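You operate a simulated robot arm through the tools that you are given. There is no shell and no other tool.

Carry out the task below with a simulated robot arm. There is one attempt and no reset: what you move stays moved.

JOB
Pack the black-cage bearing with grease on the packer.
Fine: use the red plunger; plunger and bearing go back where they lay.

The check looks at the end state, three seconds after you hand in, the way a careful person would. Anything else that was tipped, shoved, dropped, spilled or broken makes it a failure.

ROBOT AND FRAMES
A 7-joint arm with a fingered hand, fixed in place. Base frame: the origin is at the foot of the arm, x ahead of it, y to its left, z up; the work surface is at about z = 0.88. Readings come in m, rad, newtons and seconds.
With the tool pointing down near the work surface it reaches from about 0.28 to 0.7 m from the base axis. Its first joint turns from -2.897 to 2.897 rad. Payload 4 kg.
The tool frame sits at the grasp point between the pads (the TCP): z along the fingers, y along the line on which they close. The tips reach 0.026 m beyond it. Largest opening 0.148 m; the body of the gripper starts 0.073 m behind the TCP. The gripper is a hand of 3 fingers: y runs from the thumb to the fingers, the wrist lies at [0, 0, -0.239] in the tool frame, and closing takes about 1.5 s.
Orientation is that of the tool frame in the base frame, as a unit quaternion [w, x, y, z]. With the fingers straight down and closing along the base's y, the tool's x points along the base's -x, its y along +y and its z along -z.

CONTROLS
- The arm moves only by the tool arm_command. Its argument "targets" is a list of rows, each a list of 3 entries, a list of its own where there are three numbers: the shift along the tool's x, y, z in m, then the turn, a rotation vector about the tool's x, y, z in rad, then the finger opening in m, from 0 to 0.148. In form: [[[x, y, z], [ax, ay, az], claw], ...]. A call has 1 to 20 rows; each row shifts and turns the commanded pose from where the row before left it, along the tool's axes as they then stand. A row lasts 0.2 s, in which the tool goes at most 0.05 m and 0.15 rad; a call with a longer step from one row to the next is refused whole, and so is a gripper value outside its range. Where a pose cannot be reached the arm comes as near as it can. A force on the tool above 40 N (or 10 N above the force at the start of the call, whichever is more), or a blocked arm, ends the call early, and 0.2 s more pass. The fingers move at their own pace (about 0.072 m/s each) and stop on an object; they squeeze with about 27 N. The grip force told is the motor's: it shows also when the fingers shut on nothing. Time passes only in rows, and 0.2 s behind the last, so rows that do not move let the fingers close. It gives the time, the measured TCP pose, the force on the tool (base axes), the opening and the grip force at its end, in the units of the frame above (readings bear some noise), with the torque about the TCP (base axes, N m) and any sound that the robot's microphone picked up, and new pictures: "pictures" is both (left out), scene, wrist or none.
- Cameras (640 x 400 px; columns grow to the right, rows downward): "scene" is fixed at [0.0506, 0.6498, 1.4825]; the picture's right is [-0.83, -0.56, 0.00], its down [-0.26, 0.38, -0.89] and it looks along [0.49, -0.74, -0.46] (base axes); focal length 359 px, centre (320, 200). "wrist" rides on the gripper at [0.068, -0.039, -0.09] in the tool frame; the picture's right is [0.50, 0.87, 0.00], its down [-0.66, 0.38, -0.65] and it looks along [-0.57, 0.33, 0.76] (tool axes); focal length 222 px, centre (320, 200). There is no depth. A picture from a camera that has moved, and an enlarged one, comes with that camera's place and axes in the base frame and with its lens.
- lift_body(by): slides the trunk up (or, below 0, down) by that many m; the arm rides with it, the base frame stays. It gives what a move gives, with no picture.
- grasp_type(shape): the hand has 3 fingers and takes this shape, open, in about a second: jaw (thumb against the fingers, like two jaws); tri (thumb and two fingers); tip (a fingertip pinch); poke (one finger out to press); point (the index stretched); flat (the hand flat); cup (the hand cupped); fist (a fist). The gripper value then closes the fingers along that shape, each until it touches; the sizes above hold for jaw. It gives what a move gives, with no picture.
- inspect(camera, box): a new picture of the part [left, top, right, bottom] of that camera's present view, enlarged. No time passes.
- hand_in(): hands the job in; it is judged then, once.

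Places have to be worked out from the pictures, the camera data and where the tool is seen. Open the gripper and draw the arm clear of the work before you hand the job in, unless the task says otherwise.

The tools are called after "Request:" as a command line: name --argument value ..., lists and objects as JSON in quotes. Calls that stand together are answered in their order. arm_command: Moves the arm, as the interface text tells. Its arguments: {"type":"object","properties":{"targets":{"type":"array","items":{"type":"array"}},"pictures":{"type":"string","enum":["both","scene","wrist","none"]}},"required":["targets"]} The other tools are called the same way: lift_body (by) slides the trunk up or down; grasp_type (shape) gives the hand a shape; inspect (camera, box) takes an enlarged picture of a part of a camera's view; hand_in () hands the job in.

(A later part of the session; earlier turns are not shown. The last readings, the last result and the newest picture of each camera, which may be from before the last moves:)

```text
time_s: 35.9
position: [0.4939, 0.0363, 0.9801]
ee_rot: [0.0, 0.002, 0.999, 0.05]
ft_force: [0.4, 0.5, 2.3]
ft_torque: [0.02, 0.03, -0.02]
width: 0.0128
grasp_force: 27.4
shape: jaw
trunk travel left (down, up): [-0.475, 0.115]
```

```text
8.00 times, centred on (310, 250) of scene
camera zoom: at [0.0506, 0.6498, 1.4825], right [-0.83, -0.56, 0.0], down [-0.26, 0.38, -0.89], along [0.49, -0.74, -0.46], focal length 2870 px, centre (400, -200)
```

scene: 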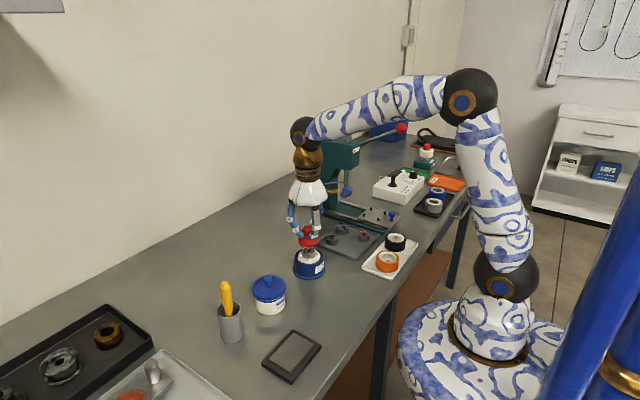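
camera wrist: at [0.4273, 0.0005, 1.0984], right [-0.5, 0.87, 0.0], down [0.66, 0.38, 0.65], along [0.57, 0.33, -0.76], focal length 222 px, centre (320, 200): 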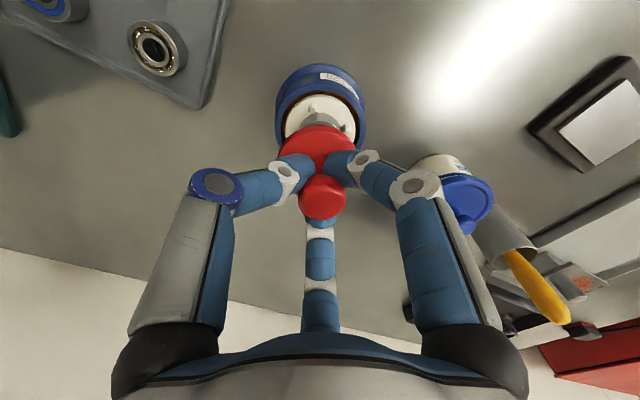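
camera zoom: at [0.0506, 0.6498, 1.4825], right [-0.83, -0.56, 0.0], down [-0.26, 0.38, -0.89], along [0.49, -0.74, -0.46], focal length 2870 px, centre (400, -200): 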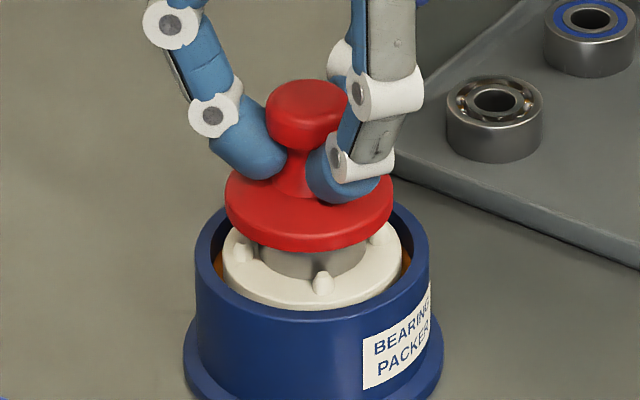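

First contact at about 2 N. I press on in 1 mm rows along the vertical and watch the force and sounds.

Request:
arm_command --targets '[[[0, -0.0001, 0.001], [0, 0, 0], 0.0], [[0, -0.0001, 0.001], [0, 0, 0], 0.0], [[0, -0.0001, 0.001], [0, 0, 0], 0.0], [[0, -0.0001, 0.001], [0, 0, 0], 0.0], [[0, 0, 0], [0, 0, 0], 0.0]]' --pictures "none"

Request:
inspect --camera "scene" --box '[285, 225, 335, 275]'

Request:
inspect --camera "wrist" --box '[220, 90, 420, 250]'

```text
time_s: 37.1
position: [0.4935, 0.0381, 0.9765]
ee_rot: [0.0, 0.001, 0.999, 0.05]
ft_force: [1.2, -0.4, 3.2]
ft_torque: [0.02, 0.0, 0.01]
width: 0.0128
grasp_force: 27.3
shape: jaw
trunk travel left (down, up): [-0.475, 0.115]
```

```text
8.00 times, centred on (310, 250) of scene
camera zoom: at [0.0506, 0.6498, 1.4825], right [-0.83, -0.56, 0.0], down [-0.26, 0.38, -0.89], along [0.49, -0.74, -0.46], focal length 2870 px, centre (400, -200)
```

zoom: 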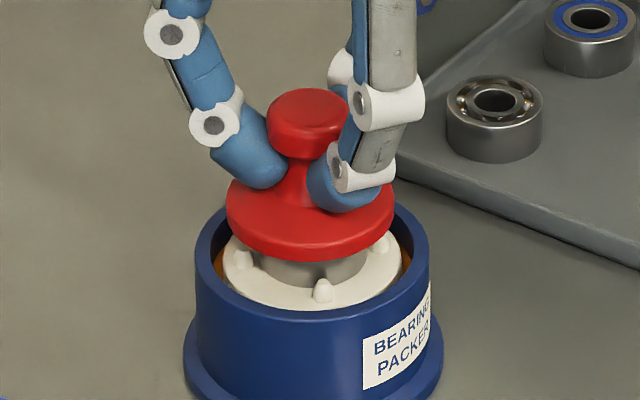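

```text
2.50 times, centred on (320, 170) of wrist
camera zoom: at [0.4259, -0.0103, 1.0611], right [-0.5, 0.86, 0.09], down [0.66, 0.31, 0.69], along [0.57, 0.4, -0.72], focal length 555 px, centre (320, 275)
```

zoom: 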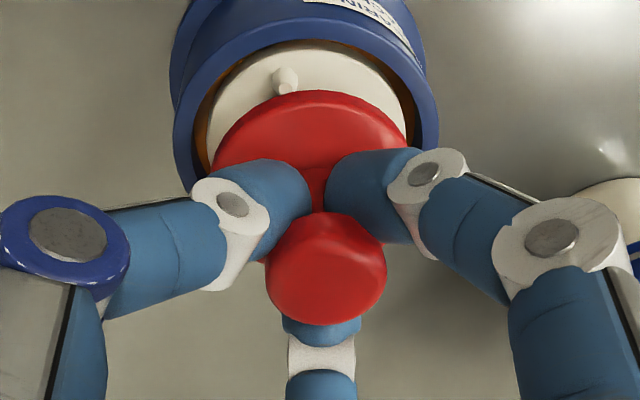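

Only 3 N and the plate has not moved, so the plunger may just now be bedding on the bearing. I continue down.

Request:
arm_command --targets '[[[0, -0.0001, 0.001], [0, 0, 0], 0.0], [[0, -0.0001, 0.001], [0, 0, 0], 0.0], [[0, -0.0001, 0.001], [0, 0, 0], 0.0], [[0, 0, 0], [0, 0, 0], 0.0]]' --pictures "none"

Request:
inspect --camera "scene" --box '[285, 225, 335, 275]'

```text
time_s: 38.1
position: [0.4925, 0.0381, 0.9743]
ee_rot: [0.001, 0.0, 0.999, 0.05]
ft_force: [0.9, 1.2, 14.4]
ft_torque: [0.03, -0.04, 0.03]
width: 0.0131
grasp_force: 27.0
shape: jaw
trunk travel left (down, up): [-0.475, 0.115]
```

```text
8.00 times, centred on (310, 250) of scene
camera zoom: at [0.0506, 0.6498, 1.4825], right [-0.83, -0.56, 0.0], down [-0.26, 0.38, -0.89], along [0.49, -0.74, -0.46], focal length 2870 px, centre (400, -200)
```

zoom: 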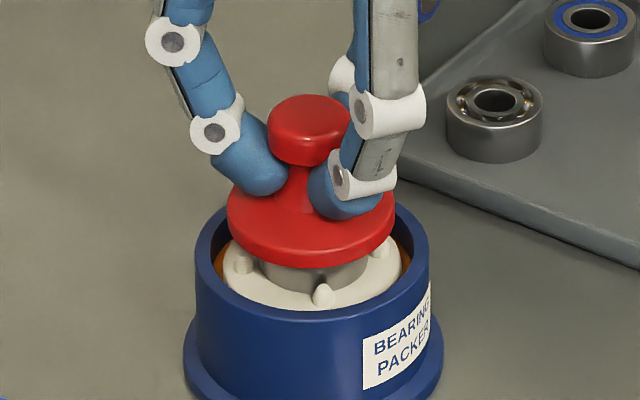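

Force has risen to 14 N, so the plunger is bedded on the bearing and the plate may be starting to sink. I press further.

Request:
arm_command --targets '[[[0, -0.0001, 0.001], [0, 0, 0], 0.0], [[0, -0.0001, 0.001], [0, 0, 0], 0.0], [[0, -0.0001, 0.001], [0, 0, 0], 0.0], [[0, -0.0001, 0.001], [0, 0, 0], 0.0], [[0, 0, 0], [0, 0, 0], 0.0]]' --pictures "none"

Request:
inspect --camera "scene" --box '[285, 225, 335, 275]'

```text
time_s: 38.9
position: [0.4931, 0.0369, 0.9734]
ee_rot: [0.003, 0.0, 0.999, 0.05]
ft_force: [-3.9, -0.2, 24.6]
ft_torque: [0.09, 0.08, 0.03]
width: 0.0134
grasp_force: 27.1
shape: jaw
trunk travel left (down, up): [-0.475, 0.115]
stopped in row 3: the force on the tool passed its limit at 41 N (the readings are from after the stop); the commanded pose is now the measured one
```

```text
8.00 times, centred on (310, 250) of scene
camera zoom: at [0.0506, 0.6498, 1.4825], right [-0.83, -0.56, 0.0], down [-0.26, 0.38, -0.89], along [0.49, -0.74, -0.46], focal length 2870 px, centre (400, -200)
```

zoom: 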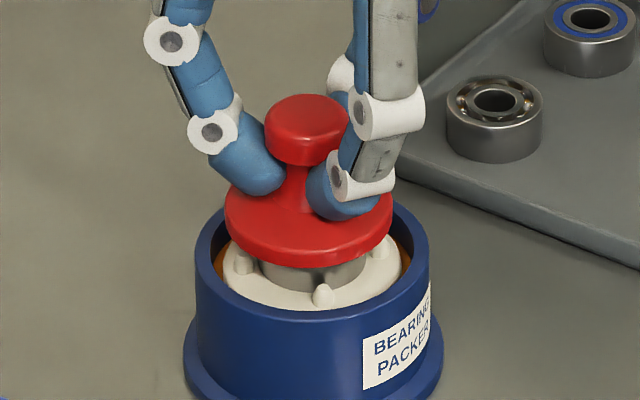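

The call stopped at 41 N and the plate appears to have sunk only slightly. Grease resists slowly, so I press back to roughly 30 N and hold to see whether it creeps.

Request:
arm_command --targets '[[[0, 0, 0.0005], [0, 0, 0], 0.0], [[0, 0, 0.0003], [0, 0, 0], 0.0], [[0, 0, 0], [0, 0, 0], 0.0], [[0, 0, 0], [0, 0, 0], 0.0], [[0, 0, 0], [0, 0, 0], 0.0], [[0, 0, 0], [0, 0, 0], 0.0], [[0, 0, 0], [0, 0, 0], 0.0], [[0, 0, 0], [0, 0, 0], 0.0]]' --pictures "none"

Request:
inspect --camera "scene" --box '[285, 225, 335, 275]'

```text
time_s: 39.5
position: [0.4945, 0.038, 0.9721]
ee_rot: [0.007, 0.001, 0.999, 0.05]
ft_force: [-0.5, 0.6, 21.4]
ft_torque: [-0.09, -0.21, -0.04]
width: 0.0138
grasp_force: 27.2
shape: jaw
trunk travel left (down, up): [-0.475, 0.115]
stopped in row 3: the force on the tool passed its limit at 41 N (the readings are from after the stop); the commanded pose is now the measured one
```

```text
8.00 times, centred on (310, 250) of scene
camera zoom: at [0.0506, 0.6498, 1.4825], right [-0.83, -0.56, 0.0], down [-0.26, 0.38, -0.89], along [0.49, -0.74, -0.46], focal length 2870 px, centre (400, -200)
```

zoom: 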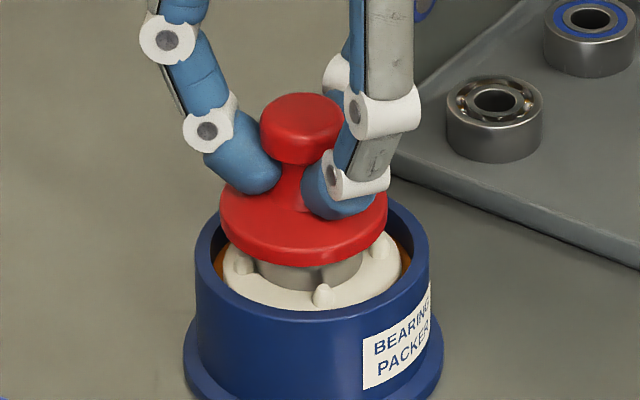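

The plunger is sliding sideways under the tilted grip instead of driving the plate straight down. I release it so it settles flat, rise clear and right the hand.

Request:
arm_command --targets '[[[0, 0, -0.0005], [0, 0, 0], 0.015], [[0, 0, 0], [0, 0, 0], 0.025], [[0, 0, 0], [0, 0, 0], 0.035], [[0, 0, 0], [0, 0, 0], 0.045], [[0, 0, 0], [0, 0, 0], 0.055], [[0, 0, -0.01], [0, 0, 0], 0.06], [[0, 0, -0.02], [0, 0, 0], 0.06], [[0, 0, -0.02], [0, 0, 0], 0.06], [[0, 0, -0.02], [0, 0, 0], 0.06], [[0, 0, 0], [0.05, 0, 0], 0.06], [[0, 0, 0], [0.05, 0, 0], 0.06], [[0, 0, 0], [0, 0, 0], 0.06]]'

Request:
inspect --camera "scene" --box '[285, 225, 335, 275]'

Request:
inspect --camera "wrist" --box '[260, 60, 380, 180]'

```text
time_s: 42.1
position: [0.4963, 0.0285, 1.0414]
ee_rot: [0.004, 0.002, 1.0, 0.0]
ft_force: [0.7, 0.0, 0.5]
ft_torque: [0.0, 0.0, 0.03]
width: 0.0597
grasp_force: 0.1
shape: jaw
trunk travel left (down, up): [-0.475, 0.115]
camera wrist: at [0.427, -0.0088, 1.1299], right [-0.5, 0.87, 0.0], down [0.65, 0.38, 0.66], along [0.57, 0.33, -0.75], focal length 222 px, centre (320, 200)
```

scene: 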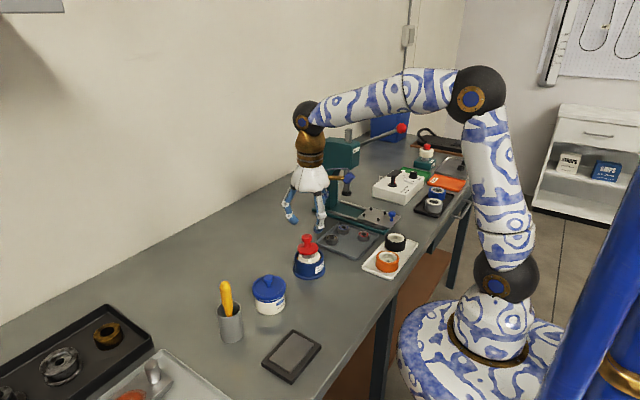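
wrist: 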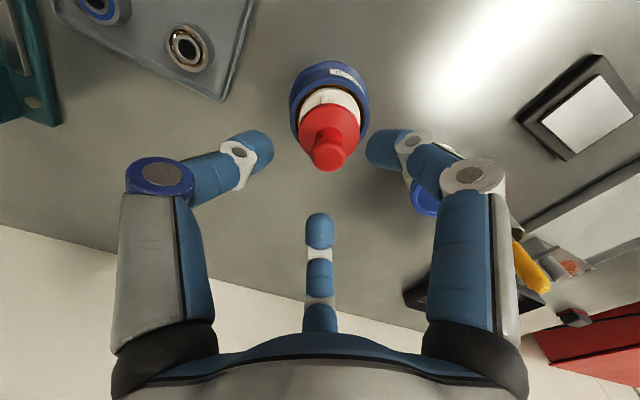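

```text
8.00 times, centred on (310, 250) of scene
camera zoom: at [0.0506, 0.6498, 1.4825], right [-0.83, -0.56, 0.0], down [-0.26, 0.38, -0.89], along [0.49, -0.74, -0.46], focal length 2870 px, centre (400, -200)
```

zoom: 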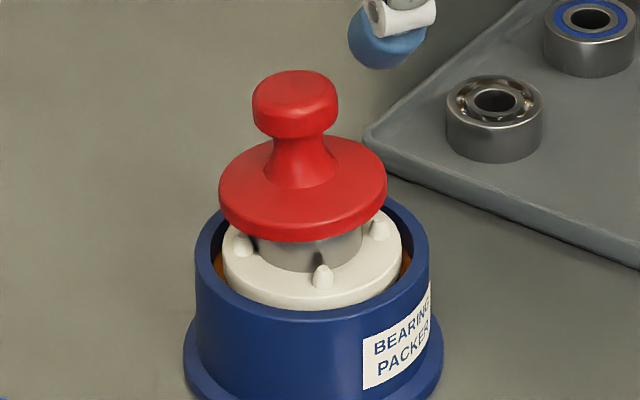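

```text
3.33 times, centred on (320, 120) of wrist
camera zoom: at [0.427, -0.0088, 1.1299], right [-0.5, 0.87, 0.0], down [0.65, 0.38, 0.66], along [0.57, 0.33, -0.75], focal length 740 px, centre (320, 467)
```

zoom: 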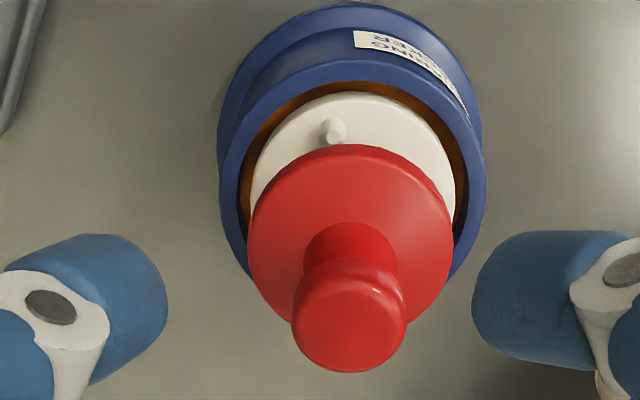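

On release the plate sprang back up about 7 mm, so the earlier press did drive the plate through its stroke to a hard stop. I regrasp the plunger by its neck and lift it to see whether grease has come through the bearing.

Request:
arm_command --targets '[[[-0.001, 0.0095, 0.01], [0, 0, 0], 0.06], [[0, 0, 0.02], [0, 0, 0], 0.06], [[0, 0, 0.015], [0, 0, 0], 0.06], [[0, 0, 0], [0, 0, 0], 0.06]]'

Request:
inspect --camera "scene" --box '[285, 215, 335, 275]'

Request:
inspect --camera "wrist" --box '[220, 90, 420, 250]'

```text
time_s: 43.1
position: [0.4956, 0.0391, 0.9962]
ee_rot: [0.004, 0.001, 1.0, 0.0]
ft_force: [0.9, 0.2, -0.2]
ft_torque: [-0.02, -0.01, 0.0]
width: 0.0595
grasp_force: 0.0
shape: jaw
trunk travel left (down, up): [-0.475, 0.115]
camera wrist: at [0.4276, 0.0, 1.0849], right [-0.5, 0.87, 0.0], down [0.65, 0.38, 0.66], along [0.57, 0.33, -0.75], focal length 222 px, centre (320, 200)
```

scene: 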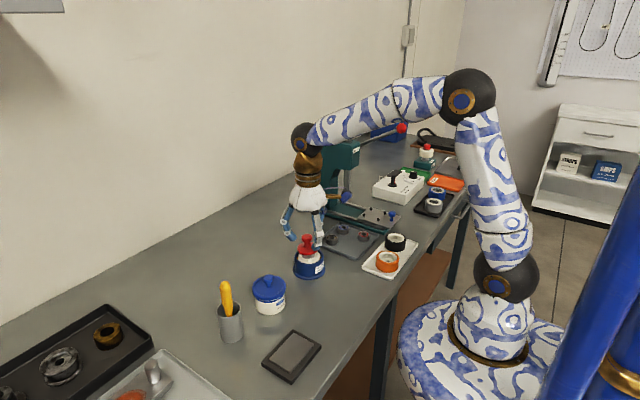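
wrist: 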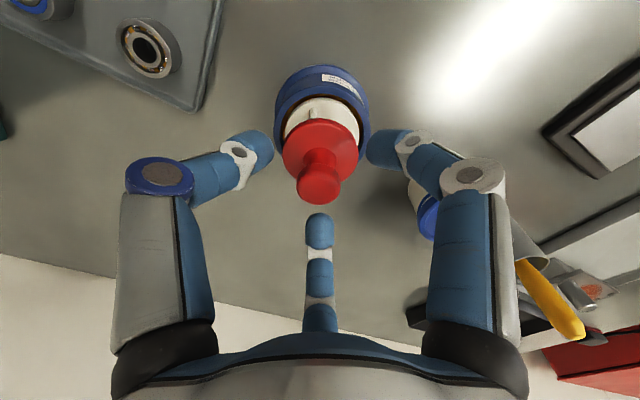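

```text
6.67 times, centred on (310, 245) of scene
camera zoom: at [0.0506, 0.6498, 1.4825], right [-0.83, -0.56, 0.0], down [-0.26, 0.38, -0.89], along [0.49, -0.74, -0.46], focal length 2392 px, centre (387, -100)
```

zoom: 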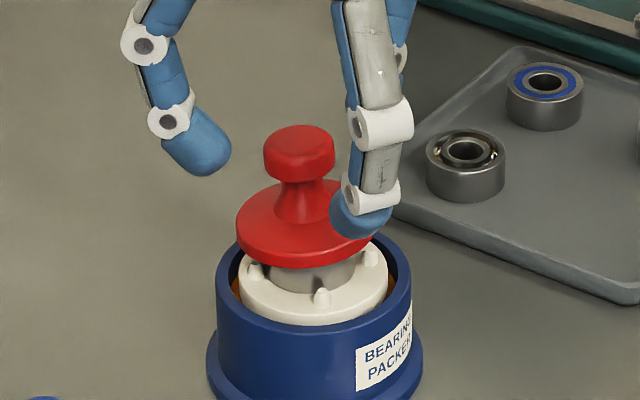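

```text
2.50 times, centred on (320, 170) of wrist
camera zoom: at [0.4276, 0.0, 1.0849], right [-0.5, 0.87, 0.0], down [0.65, 0.38, 0.66], along [0.57, 0.33, -0.75], focal length 555 px, centre (320, 275)
```

zoom: 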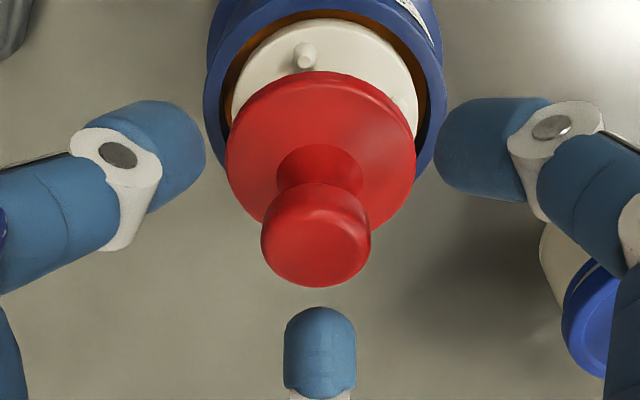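

The hand is vertical and centred on the knob. I lower to the neck and close gently.

Request:
arm_command --targets '[[[0, 0, 0.0125], [0, 0, 0], 0.055], [[0, 0, 0], [0, 0, 0], 0.045], [[0, 0, 0], [0, 0, 0], 0.035], [[0, 0, 0], [0, 0, 0], 0.025], [[0, 0, 0], [0, 0, 0], 0.02], [[0, 0, 0], [0, 0, 0], 0.015], [[0, 0, 0], [0, 0, 0], 0.01], [[0, 0, 0], [0, 0, 0], 0.0], [[0, 0, 0], [0, 0, 0], 0.0]]' --pictures "none"

Request:
inspect --camera "scene" --box '[285, 225, 335, 275]'

Request:
inspect --camera "wrist" --box '[220, 90, 420, 250]'

```text
time_s: 45.1
position: [0.4965, 0.0396, 0.9854]
ee_rot: [0.004, 0.001, 1.0, 0.0]
ft_force: [-0.6, 0.0, 0.4]
ft_torque: [-0.01, 0.02, 0.01]
width: 0.0119
grasp_force: 27.1
shape: jaw
trunk travel left (down, up): [-0.475, 0.115]
```

```text
8.00 times, centred on (310, 250) of scene
camera zoom: at [0.0506, 0.6498, 1.4825], right [-0.83, -0.56, 0.0], down [-0.26, 0.38, -0.89], along [0.49, -0.74, -0.46], focal length 2870 px, centre (400, -200)
```

zoom: 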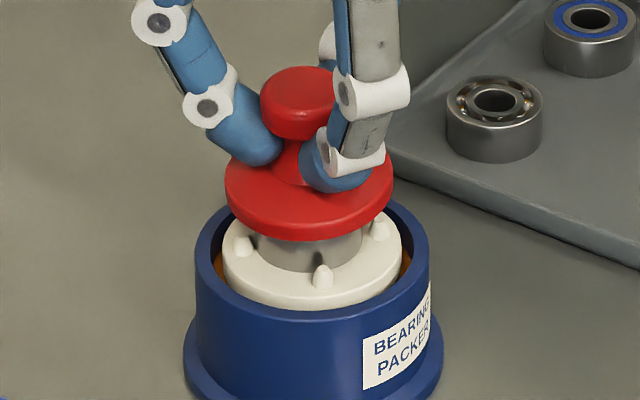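

```text
2.50 times, centred on (320, 170) of wrist
camera zoom: at [0.4274, -0.0002, 1.0731], right [-0.5, 0.87, 0.0], down [0.65, 0.38, 0.66], along [0.57, 0.33, -0.75], focal length 555 px, centre (320, 275)
```

zoom: 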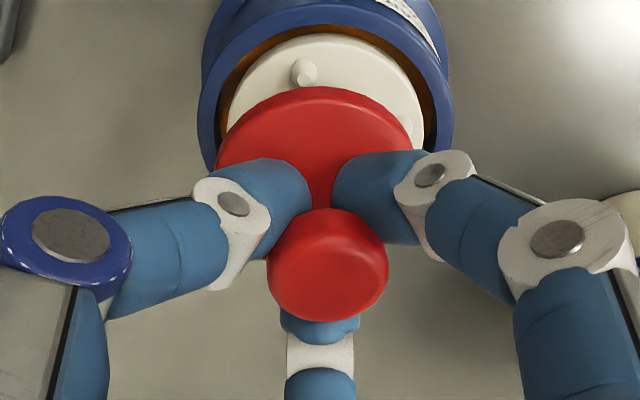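

Centred again. I lift 3 cm to look at the bearing for grease.

Request:
arm_command --targets '[[[0, 0, -0.005], [0, 0, 0], 0.0], [[0, 0, -0.012], [0, 0, 0], 0.0], [[0, 0, -0.015], [0, 0, 0], 0.0], [[0, 0, 0], [0, 0, 0], 0.0]]' --pictures "none"

Request:
inspect --camera "scene" --box '[285, 220, 335, 275]'

Request:
inspect --camera "scene" --box '[298, 243, 328, 265]'

Request:
inspect --camera "wrist" --box '[240, 60, 400, 180]'

```text
time_s: 46.1
position: [0.4969, 0.0378, 1.0171]
ee_rot: [0.005, 0.001, 1.0, 0.0]
ft_force: [0.0, -0.7, -0.4]
ft_torque: [-0.04, 0.01, -0.02]
width: 0.0122
grasp_force: 26.9
shape: jaw
trunk travel left (down, up): [-0.475, 0.115]
```

```text
7.27 times, centred on (310, 248) of scene
camera zoom: at [0.0506, 0.6498, 1.4825], right [-0.83, -0.56, 0.0], down [-0.26, 0.38, -0.89], along [0.49, -0.74, -0.46], focal length 2610 px, centre (393, -146)
```

zoom: 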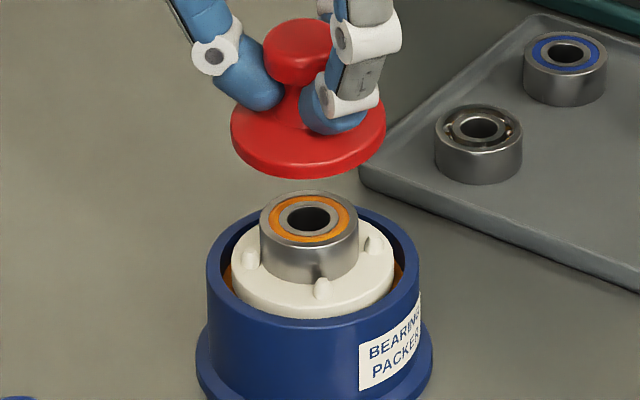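

```text
16.00 times, centred on (313, 254) of scene
camera zoom: at [0.0506, 0.6498, 1.4825], right [-0.83, -0.56, 0.0], down [-0.26, 0.38, -0.89], along [0.49, -0.74, -0.46], focal length 5741 px, centre (432, -664)
```

zoom: 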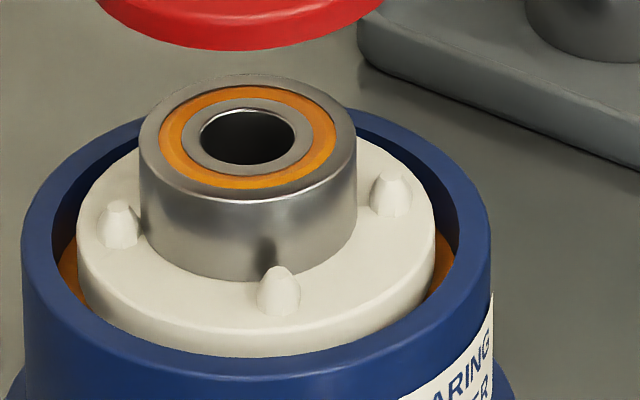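

```text
3.33 times, centred on (320, 120) of wrist
camera zoom: at [0.4276, -0.0002, 1.1046], right [-0.5, 0.87, 0.0], down [0.65, 0.38, 0.66], along [0.57, 0.33, -0.75], focal length 740 px, centre (320, 467)
```

zoom: 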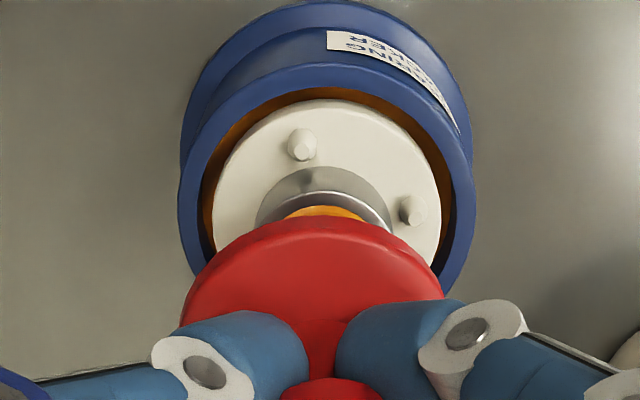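

The bearing's cage is now fully covered with amber grease: it is packed. I carry the plunger back to above its original spot, then level the hand tilt again.

Request:
arm_command --targets '[[[0, 0, -0.02], [0, 0, 0], 0.0], [[0.03, 0, 0], [0, 0, 0], 0.0], [[0.04, 0.001, 0], [0, 0, 0], 0.0], [[0.04, 0.0014, 0], [0, 0, 0], 0.0], [[0.0355, 0, 0], [0, 0, 0], 0.0], [[0, 0, 0.03], [0, 0, 0], 0.0], [[0, 0, 0.03], [-0.05, 0, 0], 0.0], [[0, 0, 0], [-0.05, 0, 0], 0.0], [[0, 0, 0], [0, 0, 0], 0.0]]'

Request:
inspect --camera "scene" --box '[320, 240, 395, 310]'

Request:
inspect --camera "wrist" --box '[220, 90, 420, 250]'

```text
time_s: 48.1
position: [0.349, 0.0425, 0.9742]
ee_rot: [0.004, 0.0, 0.999, 0.051]
ft_force: [-0.7, 0.9, -0.6]
ft_torque: [0.0, -0.02, 0.02]
width: 0.0118
grasp_force: 27.4
shape: jaw
trunk travel left (down, up): [-0.475, 0.115]
camera wrist: at [0.2818, -0.0056, 1.0578], right [-0.5, 0.86, 0.08], down [0.65, 0.31, 0.69], along [0.57, 0.4, -0.72], focal length 222 px, centre (320, 200)
```

scene: 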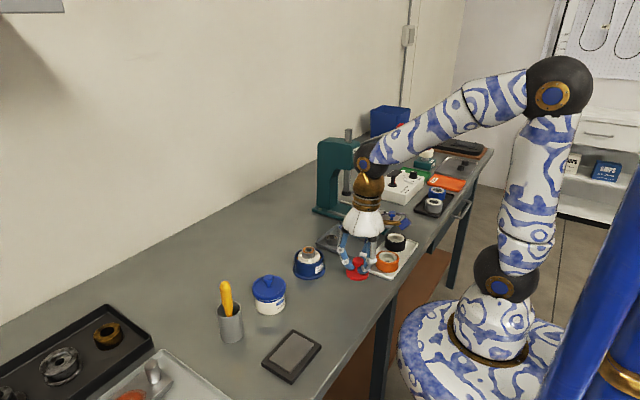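
wrist: 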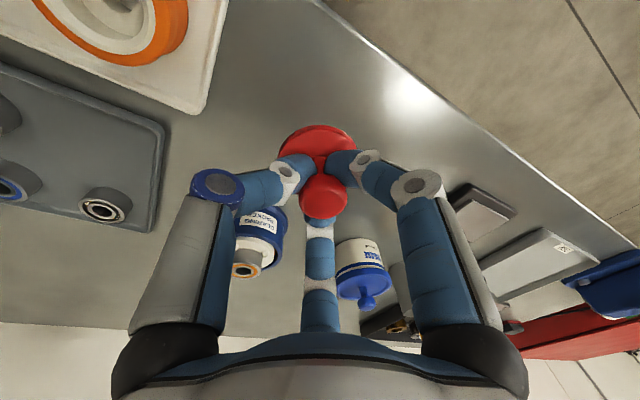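

```text
5.71 times, centred on (358, 275) of scene
camera zoom: at [0.0506, 0.6498, 1.4825], right [-0.83, -0.56, 0.0], down [-0.26, 0.38, -0.89], along [0.49, -0.74, -0.46], focal length 2050 px, centre (106, -229)
```

zoom: 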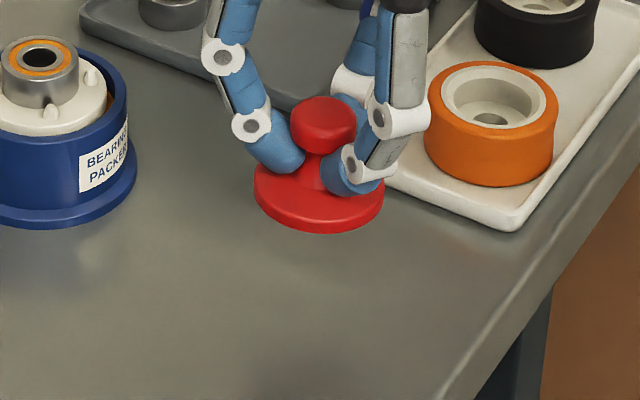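

```text
2.50 times, centred on (320, 170) of wrist
camera zoom: at [0.2818, -0.0056, 1.0578], right [-0.5, 0.86, 0.08], down [0.65, 0.31, 0.69], along [0.57, 0.4, -0.72], focal length 555 px, centre (320, 275)
```

zoom: 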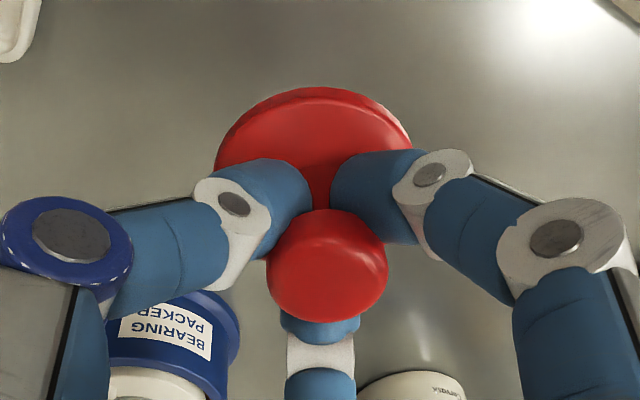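

Level, about 4.5 cm above the table. Moving along the tilted tool axis gives the few mm of +y I need, so I lower 4 cm and compare with the original picture.

Request:
arm_command --targets '[[[0, 0, 0.02], [0, 0, 0], 0.0], [[0, 0, 0.015], [0, 0, 0], 0.0], [[0, 0, 0.005], [0, 0, 0], 0.0], [[0, 0, 0], [0, 0, 0], 0.0]]' --pictures "none"

Request:
inspect --camera "scene" --box '[320, 240, 395, 310]'

```text
time_s: 49.1
position: [0.3513, 0.0456, 0.9345]
ee_rot: [0.004, 0.0, 0.999, 0.049]
ft_force: [-0.5, 0.7, -0.7]
ft_torque: [0.03, 0.01, -0.03]
width: 0.0118
grasp_force: 26.9
shape: jaw
trunk travel left (down, up): [-0.475, 0.115]
```

```text
5.71 times, centred on (358, 275) of scene
camera zoom: at [0.0506, 0.6498, 1.4825], right [-0.83, -0.56, 0.0], down [-0.26, 0.38, -0.89], along [0.49, -0.74, -0.46], focal length 2050 px, centre (106, -229)
```

zoom: 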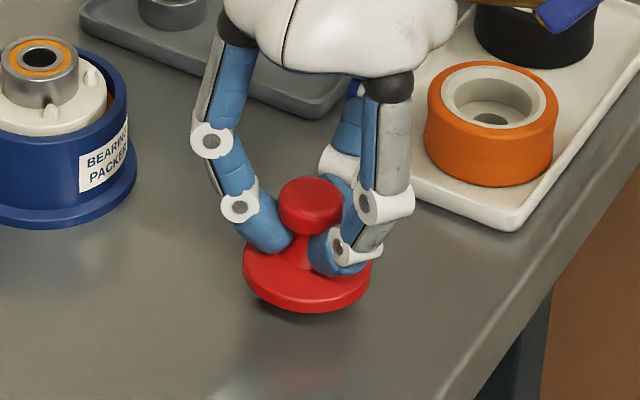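

Nearly there. I shift 2 mm in -x and lower in small rows until it touches the table.

Request:
arm_command --targets '[[[0.0022, -0.0003, 0.003], [0, 0, 0], 0.0], [[0, -0.0002, 0.002], [0, 0, 0], 0.0], [[0, -0.0001, 0.001], [0, 0, 0], 0.0], [[0, -0.0001, 0.001], [0, 0, 0], 0.0], [[0, 0, 0], [0, 0, 0], 0.0]]' --pictures "none"

Request:
inspect --camera "scene" --box '[320, 240, 395, 310]'

```text
time_s: 50.3
position: [0.3474, 0.0468, 0.9279]
ee_rot: [0.004, 0.001, 0.999, 0.049]
ft_force: [0.2, -0.1, -1.0]
ft_torque: [0.0, -0.01, 0.01]
width: 0.0118
grasp_force: 27.0
shape: jaw
trunk travel left (down, up): [-0.475, 0.115]
```

```text
5.71 times, centred on (358, 275) of scene
camera zoom: at [0.0506, 0.6498, 1.4825], right [-0.83, -0.56, 0.0], down [-0.26, 0.38, -0.89], along [0.49, -0.74, -0.46], focal length 2050 px, centre (106, -229)
```

zoom: 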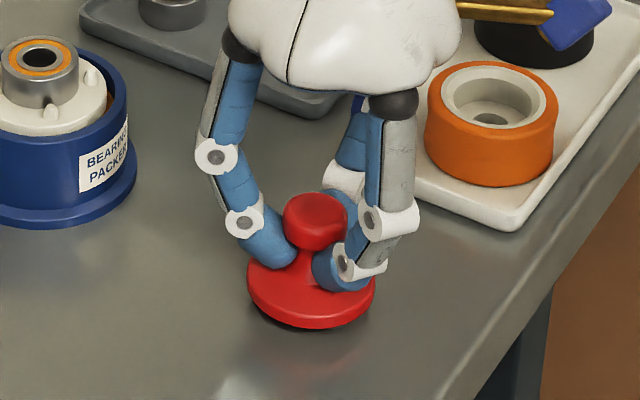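

Position matches the original within about a pixel or two. No contact yet, so I lower a little further.

Request:
arm_command --targets '[[[0, -0.0001, 0.001], [0, 0, 0], 0.0], [[0, -0.0001, 0.001], [0, 0, 0], 0.0], [[0, 0, 0], [0, 0, 0], 0.0]]' --pictures "none"

Request:
inspect --camera "scene" --box '[320, 240, 395, 310]'

```text
time_s: 51.1
position: [0.3494, 0.0461, 0.9262]
ee_rot: [0.005, 0.0, 0.999, 0.049]
ft_force: [0.2, 0.6, 0.1]
ft_torque: [-0.02, -0.02, 0.02]
width: 0.0119
grasp_force: 26.7
shape: jaw
trunk travel left (down, up): [-0.475, 0.115]
```

```text
5.71 times, centred on (358, 275) of scene
camera zoom: at [0.0506, 0.6498, 1.4825], right [-0.83, -0.56, 0.0], down [-0.26, 0.38, -0.89], along [0.49, -0.74, -0.46], focal length 2050 px, centre (106, -229)
```

zoom: 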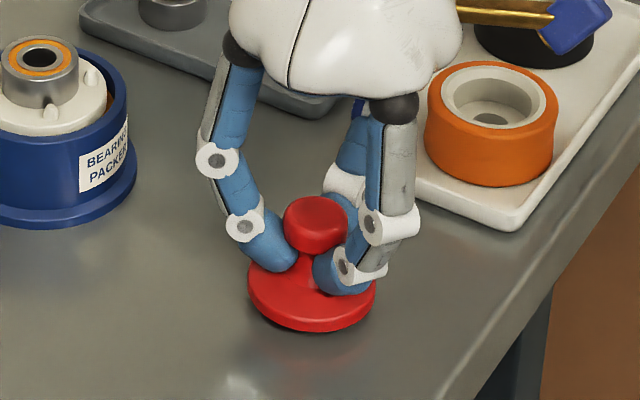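

Within about 1 mm of the original. I lower until a light contact shows.

Request:
arm_command --targets '[[[-0.001, 0, 0.0007], [0, 0, 0], 0.0], [[0, 0, 0.0007], [0, 0, 0], 0.0], [[0, 0, 0], [0, 0, 0], 0.0]]' --pictures "none"

Request:
inspect --camera "scene" --box '[335, 265, 380, 305]'

```text
time_s: 51.9
position: [0.3493, 0.0466, 0.9235]
ee_rot: [0.005, 0.001, 0.999, 0.049]
ft_force: [-1.0, -0.5, 0.2]
ft_torque: [-0.01, -0.03, -0.02]
width: 0.012
grasp_force: 26.7
shape: jaw
trunk travel left (down, up): [-0.475, 0.115]
```

```text
10.00 times, centred on (358, 285) of scene
camera zoom: at [0.0506, 0.6498, 1.4825], right [-0.83, -0.56, 0.0], down [-0.26, 0.38, -0.89], along [0.49, -0.74, -0.46], focal length 3588 px, centre (-55, -650)
```

zoom: 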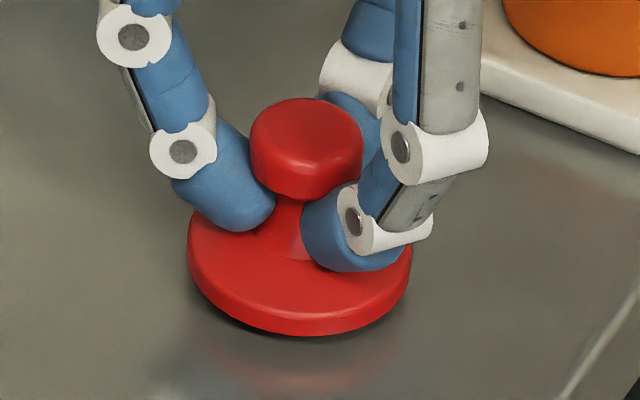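

Compared with the original it is about 3 mm too far in +y. I correct (+1.5, -3 mm) and lower until contact.

Request:
arm_command --targets '[[[-0.0015, -0.0032, 0], [0, 0, 0], 0.0], [[0, -0.0001, 0.0007], [0, 0, 0], 0.0], [[0, -0.0001, 0.0007], [0, 0, 0], 0.0], [[0, 0, 0], [0, 0, 0], 0.0]]' --pictures "none"

Request:
inspect --camera "scene" --box '[335, 265, 380, 305]'

```text
time_s: 52.9
position: [0.3514, 0.043, 0.9225]
ee_rot: [0.005, 0.0, 0.999, 0.049]
ft_force: [-0.2, 0.1, -0.5]
ft_torque: [0.01, -0.02, -0.01]
width: 0.012
grasp_force: 26.9
shape: jaw
trunk travel left (down, up): [-0.475, 0.115]
```

```text
10.00 times, centred on (358, 285) of scene
camera zoom: at [0.0506, 0.6498, 1.4825], right [-0.83, -0.56, 0.0], down [-0.26, 0.38, -0.89], along [0.49, -0.74, -0.46], focal length 3588 px, centre (-55, -650)
```

zoom: 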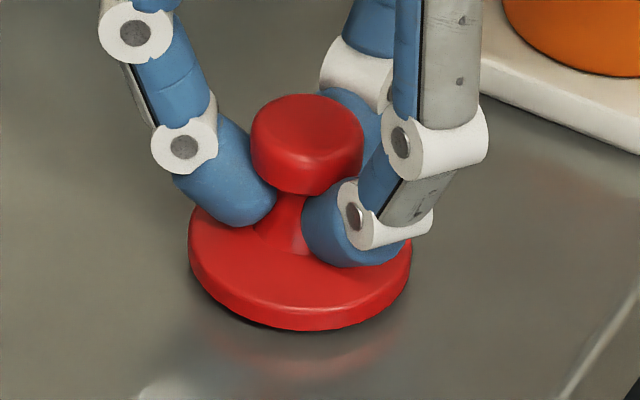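

Matches well, still just off the table. Continue lowering in sub-millimetre rows.

Request:
arm_command --targets '[[[0, -0.0008, 0.0007], [0, 0, 0], 0.0], [[0, -0.0001, 0.0007], [0, 0, 0], 0.0], [[0, -0.0001, 0.0007], [0, 0, 0], 0.0], [[0, 0, 0], [0, 0, 0], 0.0]]' --pictures "none"

Request:
inspect --camera "scene" --box '[335, 265, 380, 305]'

```text
time_s: 53.9
position: [0.3517, 0.0428, 0.9204]
ee_rot: [0.005, 0.001, 0.999, 0.05]
ft_force: [0.3, 0.6, -1.2]
ft_torque: [-0.01, -0.01, -0.03]
width: 0.0118
grasp_force: 26.8
shape: jaw
trunk travel left (down, up): [-0.475, 0.115]
```

```text
10.00 times, centred on (358, 285) of scene
camera zoom: at [0.0506, 0.6498, 1.4825], right [-0.83, -0.56, 0.0], down [-0.26, 0.38, -0.89], along [0.49, -0.74, -0.46], focal length 3588 px, centre (-55, -650)
```

zoom: 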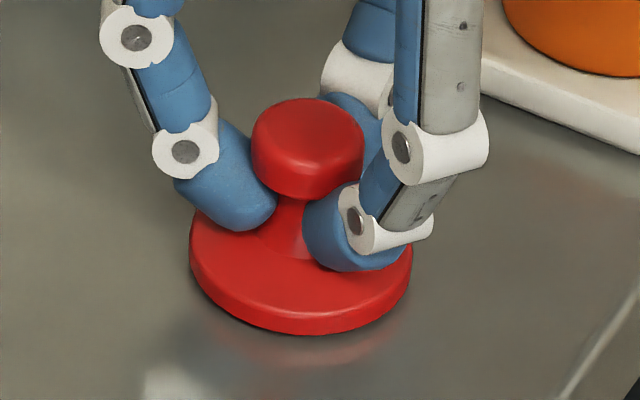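

Still no contact force, though readings suggest it should be near the table. I look closely at the base edge and from the wrist.

Request:
inspect --camera "scene" --box '[348, 285, 380, 305]'

Request:
inspect --camera "wrist" --box '[220, 90, 420, 250]'

Request:
inspect --camera "wrist" --box '[270, 105, 370, 165]'

```text
16.00 times, centred on (364, 295) of scene
camera zoom: at [0.0506, 0.6498, 1.4825], right [-0.83, -0.56, 0.0], down [-0.26, 0.38, -0.89], along [0.49, -0.74, -0.46], focal length 5741 px, centre (-384, -1320)
```

zoom: 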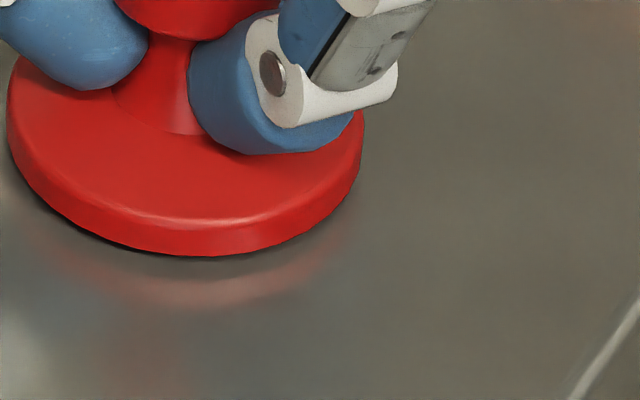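

```text
2.50 times, centred on (320, 170) of wrist
camera zoom: at [0.2835, -0.005, 1.0044], right [-0.5, 0.86, 0.08], down [0.65, 0.31, 0.69], along [0.57, 0.4, -0.72], focal length 555 px, centre (320, 275)
```

zoom: 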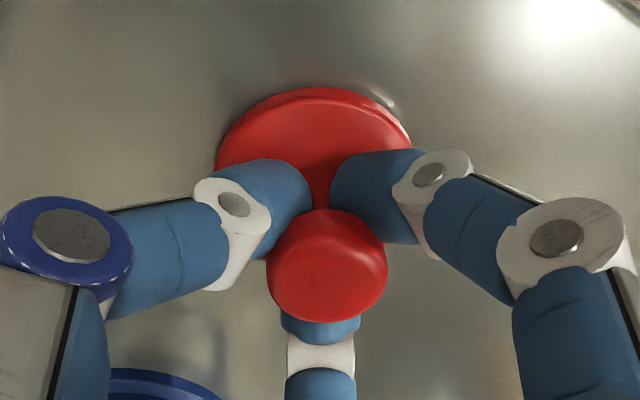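

```text
6.40 times, centred on (320, 135) of wrist
camera zoom: at [0.2835, -0.005, 1.0044], right [-0.5, 0.86, 0.08], down [0.65, 0.31, 0.69], along [0.57, 0.4, -0.72], focal length 1422 px, centre (320, 616)
```

zoom: 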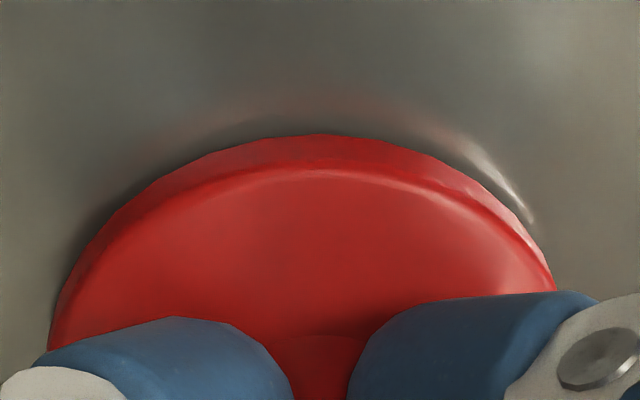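

A gap of about 1–2 mm remains, and the plunger is a bit too far in +y. I shift (+1, -3.5 mm) and lower another 2 mm in small rows.

Request:
arm_command --targets '[[[-0.001, -0.0035, 0], [0, 0, 0], 0.0], [[0, -0.0001, 0.0007], [0, 0, 0], 0.0], [[0, -0.0001, 0.0007], [0, 0, 0], 0.0], [[0, -0.0001, 0.0007], [0, 0, 0], 0.0], [[0, 0, 0], [0, 0, 0], 0.0]]' --pictures "none"

Request:
inspect --camera "scene" --box '[335, 265, 380, 305]'

```text
time_s: 55.1
position: [0.3533, 0.0393, 0.9193]
ee_rot: [0.005, 0.001, 0.999, 0.051]
ft_force: [0.7, 1.6, 17.8]
ft_torque: [0.13, -0.04, 0.03]
width: 0.0123
grasp_force: 26.3
shape: jaw
trunk travel left (down, up): [-0.475, 0.115]
```

```text
10.00 times, centred on (358, 285) of scene
camera zoom: at [0.0506, 0.6498, 1.4825], right [-0.83, -0.56, 0.0], down [-0.26, 0.38, -0.89], along [0.49, -0.74, -0.46], focal length 3588 px, centre (-55, -650)
```

zoom: 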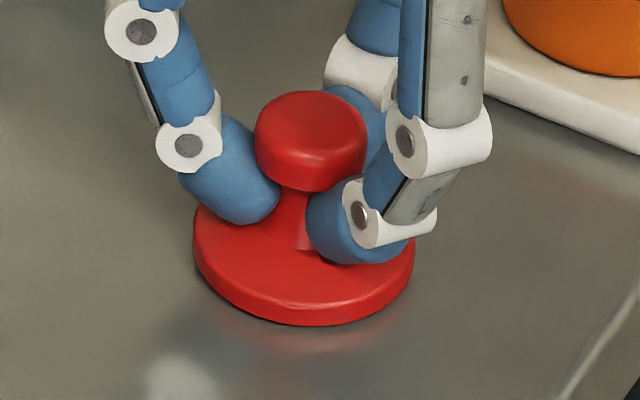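

Contact (18 N), and the plunger sits within about 1 mm of its original outline. I ease up slightly, release and rise.

Request:
arm_command --targets '[[[0, 0, -0.0006], [0, 0, 0], 0.0], [[0, 0, 0], [0, 0, 0], 0.015], [[0, 0, 0], [0, 0, 0], 0.02], [[0, 0, 0], [0, 0, 0], 0.03], [[0, 0, 0], [0, 0, 0], 0.04], [[0, 0, 0], [0, 0, 0], 0.05], [[0, 0, 0], [0, 0, 0], 0.06], [[0, 0, -0.01], [0, 0, 0], 0.06], [[0, 0, -0.02], [0, 0, 0], 0.06], [[0, 0, -0.03], [0, 0, 0], 0.06], [[0, 0, -0.03], [0, 0, 0], 0.06], [[0, 0, 0], [0.05, 0, 0], 0.06], [[0, 0, 0], [0.05, 0, 0], 0.06], [[0, 0, 0], [0, 0, 0], 0.06]]'

Request:
inspect --camera "scene" --box '[335, 265, 380, 305]'

Request:
inspect --camera "scene" --box '[285, 235, 335, 285]'

```text
time_s: 58.1
position: [0.3525, 0.0304, 1.0085]
ee_rot: [0.005, 0.001, 1.0, 0.0]
ft_force: [0.3, -0.2, -0.2]
ft_torque: [0.01, -0.01, -0.02]
width: 0.0597
grasp_force: 0.2
shape: jaw
trunk travel left (down, up): [-0.475, 0.115]
camera wrist: at [0.2843, -0.0091, 1.0972], right [-0.5, 0.87, 0.0], down [0.65, 0.38, 0.66], along [0.57, 0.33, -0.75], focal length 222 px, centre (320, 200)
```

scene: 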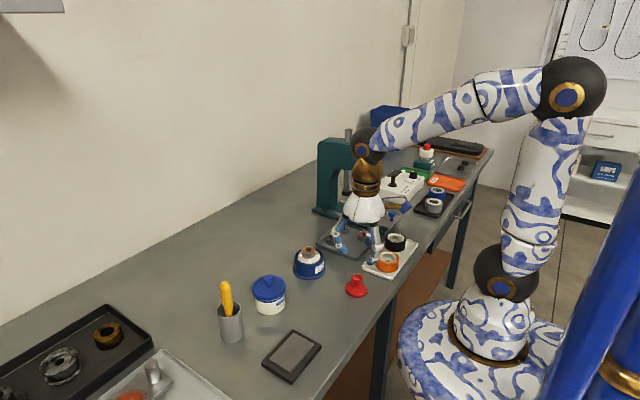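
wrist: 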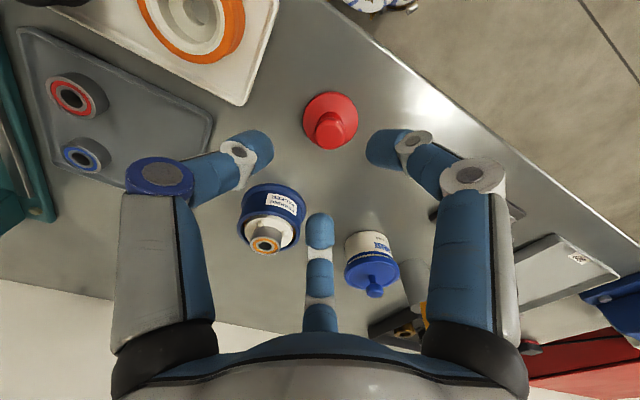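

```text
10.00 times, centred on (358, 285) of scene
camera zoom: at [0.0506, 0.6498, 1.4825], right [-0.83, -0.56, 0.0], down [-0.26, 0.38, -0.89], along [0.49, -0.74, -0.46], focal length 3588 px, centre (-55, -650)
```

zoom: 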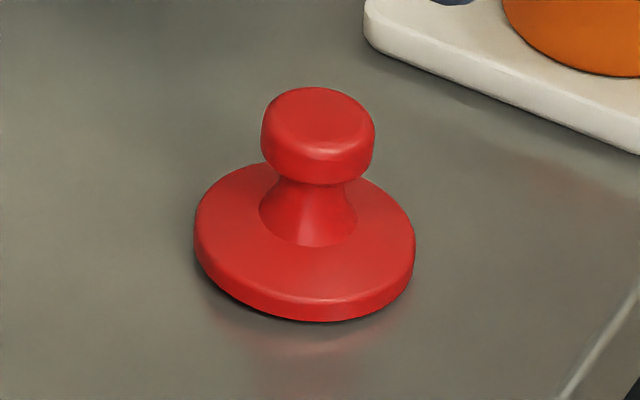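

```text
8.00 times, centred on (310, 260) of scene
camera zoom: at [0.0506, 0.6498, 1.4825], right [-0.83, -0.56, 0.0], down [-0.26, 0.38, -0.89], along [0.49, -0.74, -0.46], focal length 2870 px, centre (400, -280)
```

zoom: 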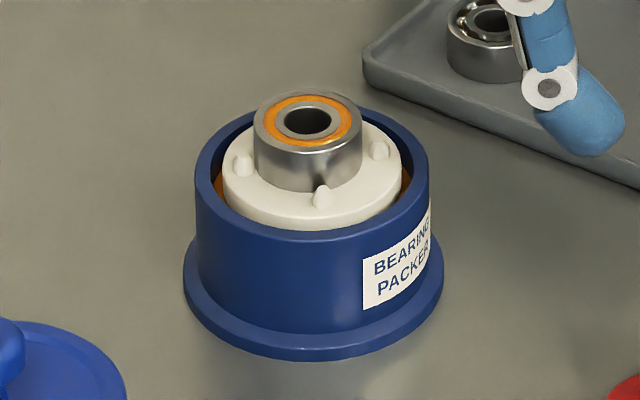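

The plunger is back in place but looks tilted by a few degrees compared with before. I wait a moment and take a closer look from both cameras.

Request:
arm_command --targets '[[[0, 0.01, 0], [0, 0, 0], 0.08], [[0, 0, 0], [0, 0, 0], 0.08], [[0, 0, 0], [0, 0, 0], 0.08], [[0, 0, 0], [0, 0, 0], 0.08]]' --pictures "none"

Request:
inspect --camera "scene" --box '[335, 265, 380, 305]'

Request:
inspect --camera "wrist" --box '[270, 80, 390, 170]'

```text
time_s: 59.1
position: [0.3527, 0.0395, 1.0085]
ee_rot: [0.005, 0.0, 1.0, 0.0]
ft_force: [0.2, -0.7, -0.2]
ft_torque: [0.01, -0.01, 0.02]
width: 0.0795
grasp_force: 0.0
shape: jaw
trunk travel left (down, up): [-0.475, 0.115]
```

```text
10.00 times, centred on (358, 285) of scene
camera zoom: at [0.0506, 0.6498, 1.4825], right [-0.83, -0.56, 0.0], down [-0.26, 0.38, -0.89], along [0.49, -0.74, -0.46], focal length 3588 px, centre (-55, -650)
```

zoom: 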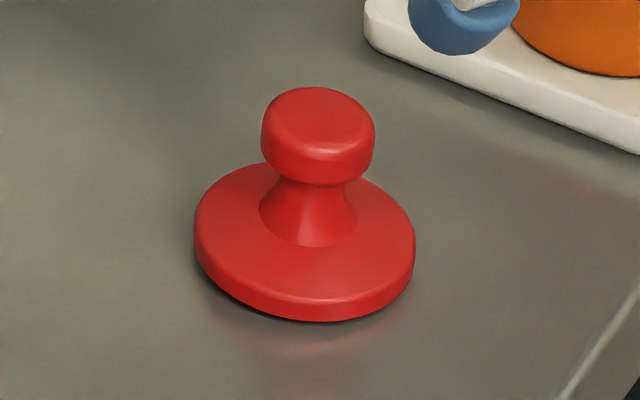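

```text
4.44 times, centred on (330, 125) of wrist
camera zoom: at [0.2843, 0.0011, 1.0968], right [-0.5, 0.87, 0.0], down [0.65, 0.38, 0.66], along [0.57, 0.33, -0.75], focal length 987 px, centre (276, 533)
```

zoom: 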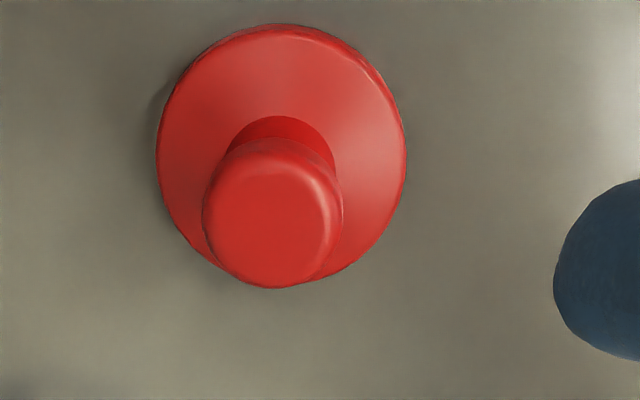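

The lean is static, about 4° with the knob towards -y. I enlarge the base edge to see what it is resting on.

Request:
inspect --camera "scene" --box '[350, 280, 380, 302]'

Request:
inspect --camera "wrist" --box '[295, 80, 365, 130]'

```text
16.00 times, centred on (365, 291) of scene
camera zoom: at [0.0506, 0.6498, 1.4825], right [-0.83, -0.56, 0.0], down [-0.26, 0.38, -0.89], along [0.49, -0.74, -0.46], focal length 5741 px, centre (-400, -1256)
```

zoom: 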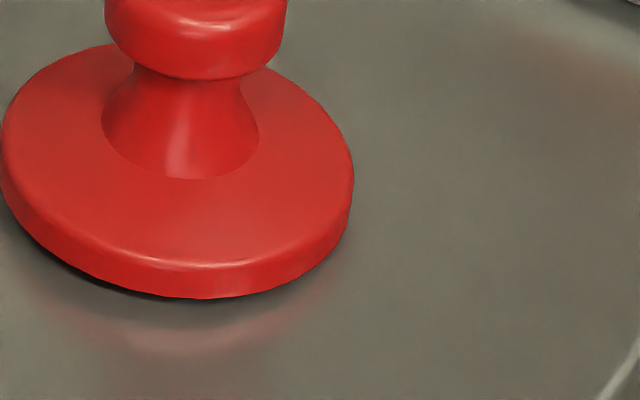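

```text
8.00 times, centred on (330, 105) of wrist
camera zoom: at [0.2843, 0.0011, 1.0968], right [-0.5, 0.87, 0.0], down [0.65, 0.38, 0.66], along [0.57, 0.33, -0.75], focal length 1777 px, centre (240, 960)
```

zoom: 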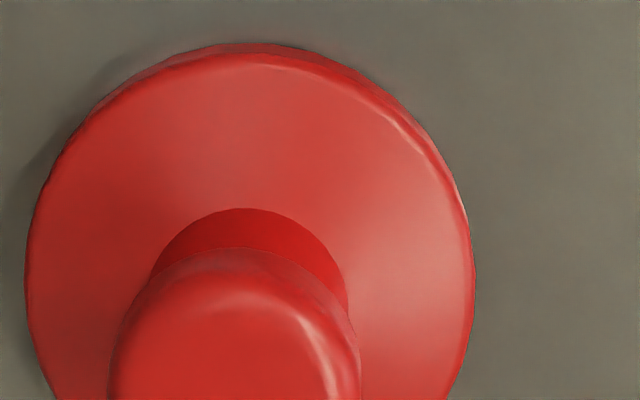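

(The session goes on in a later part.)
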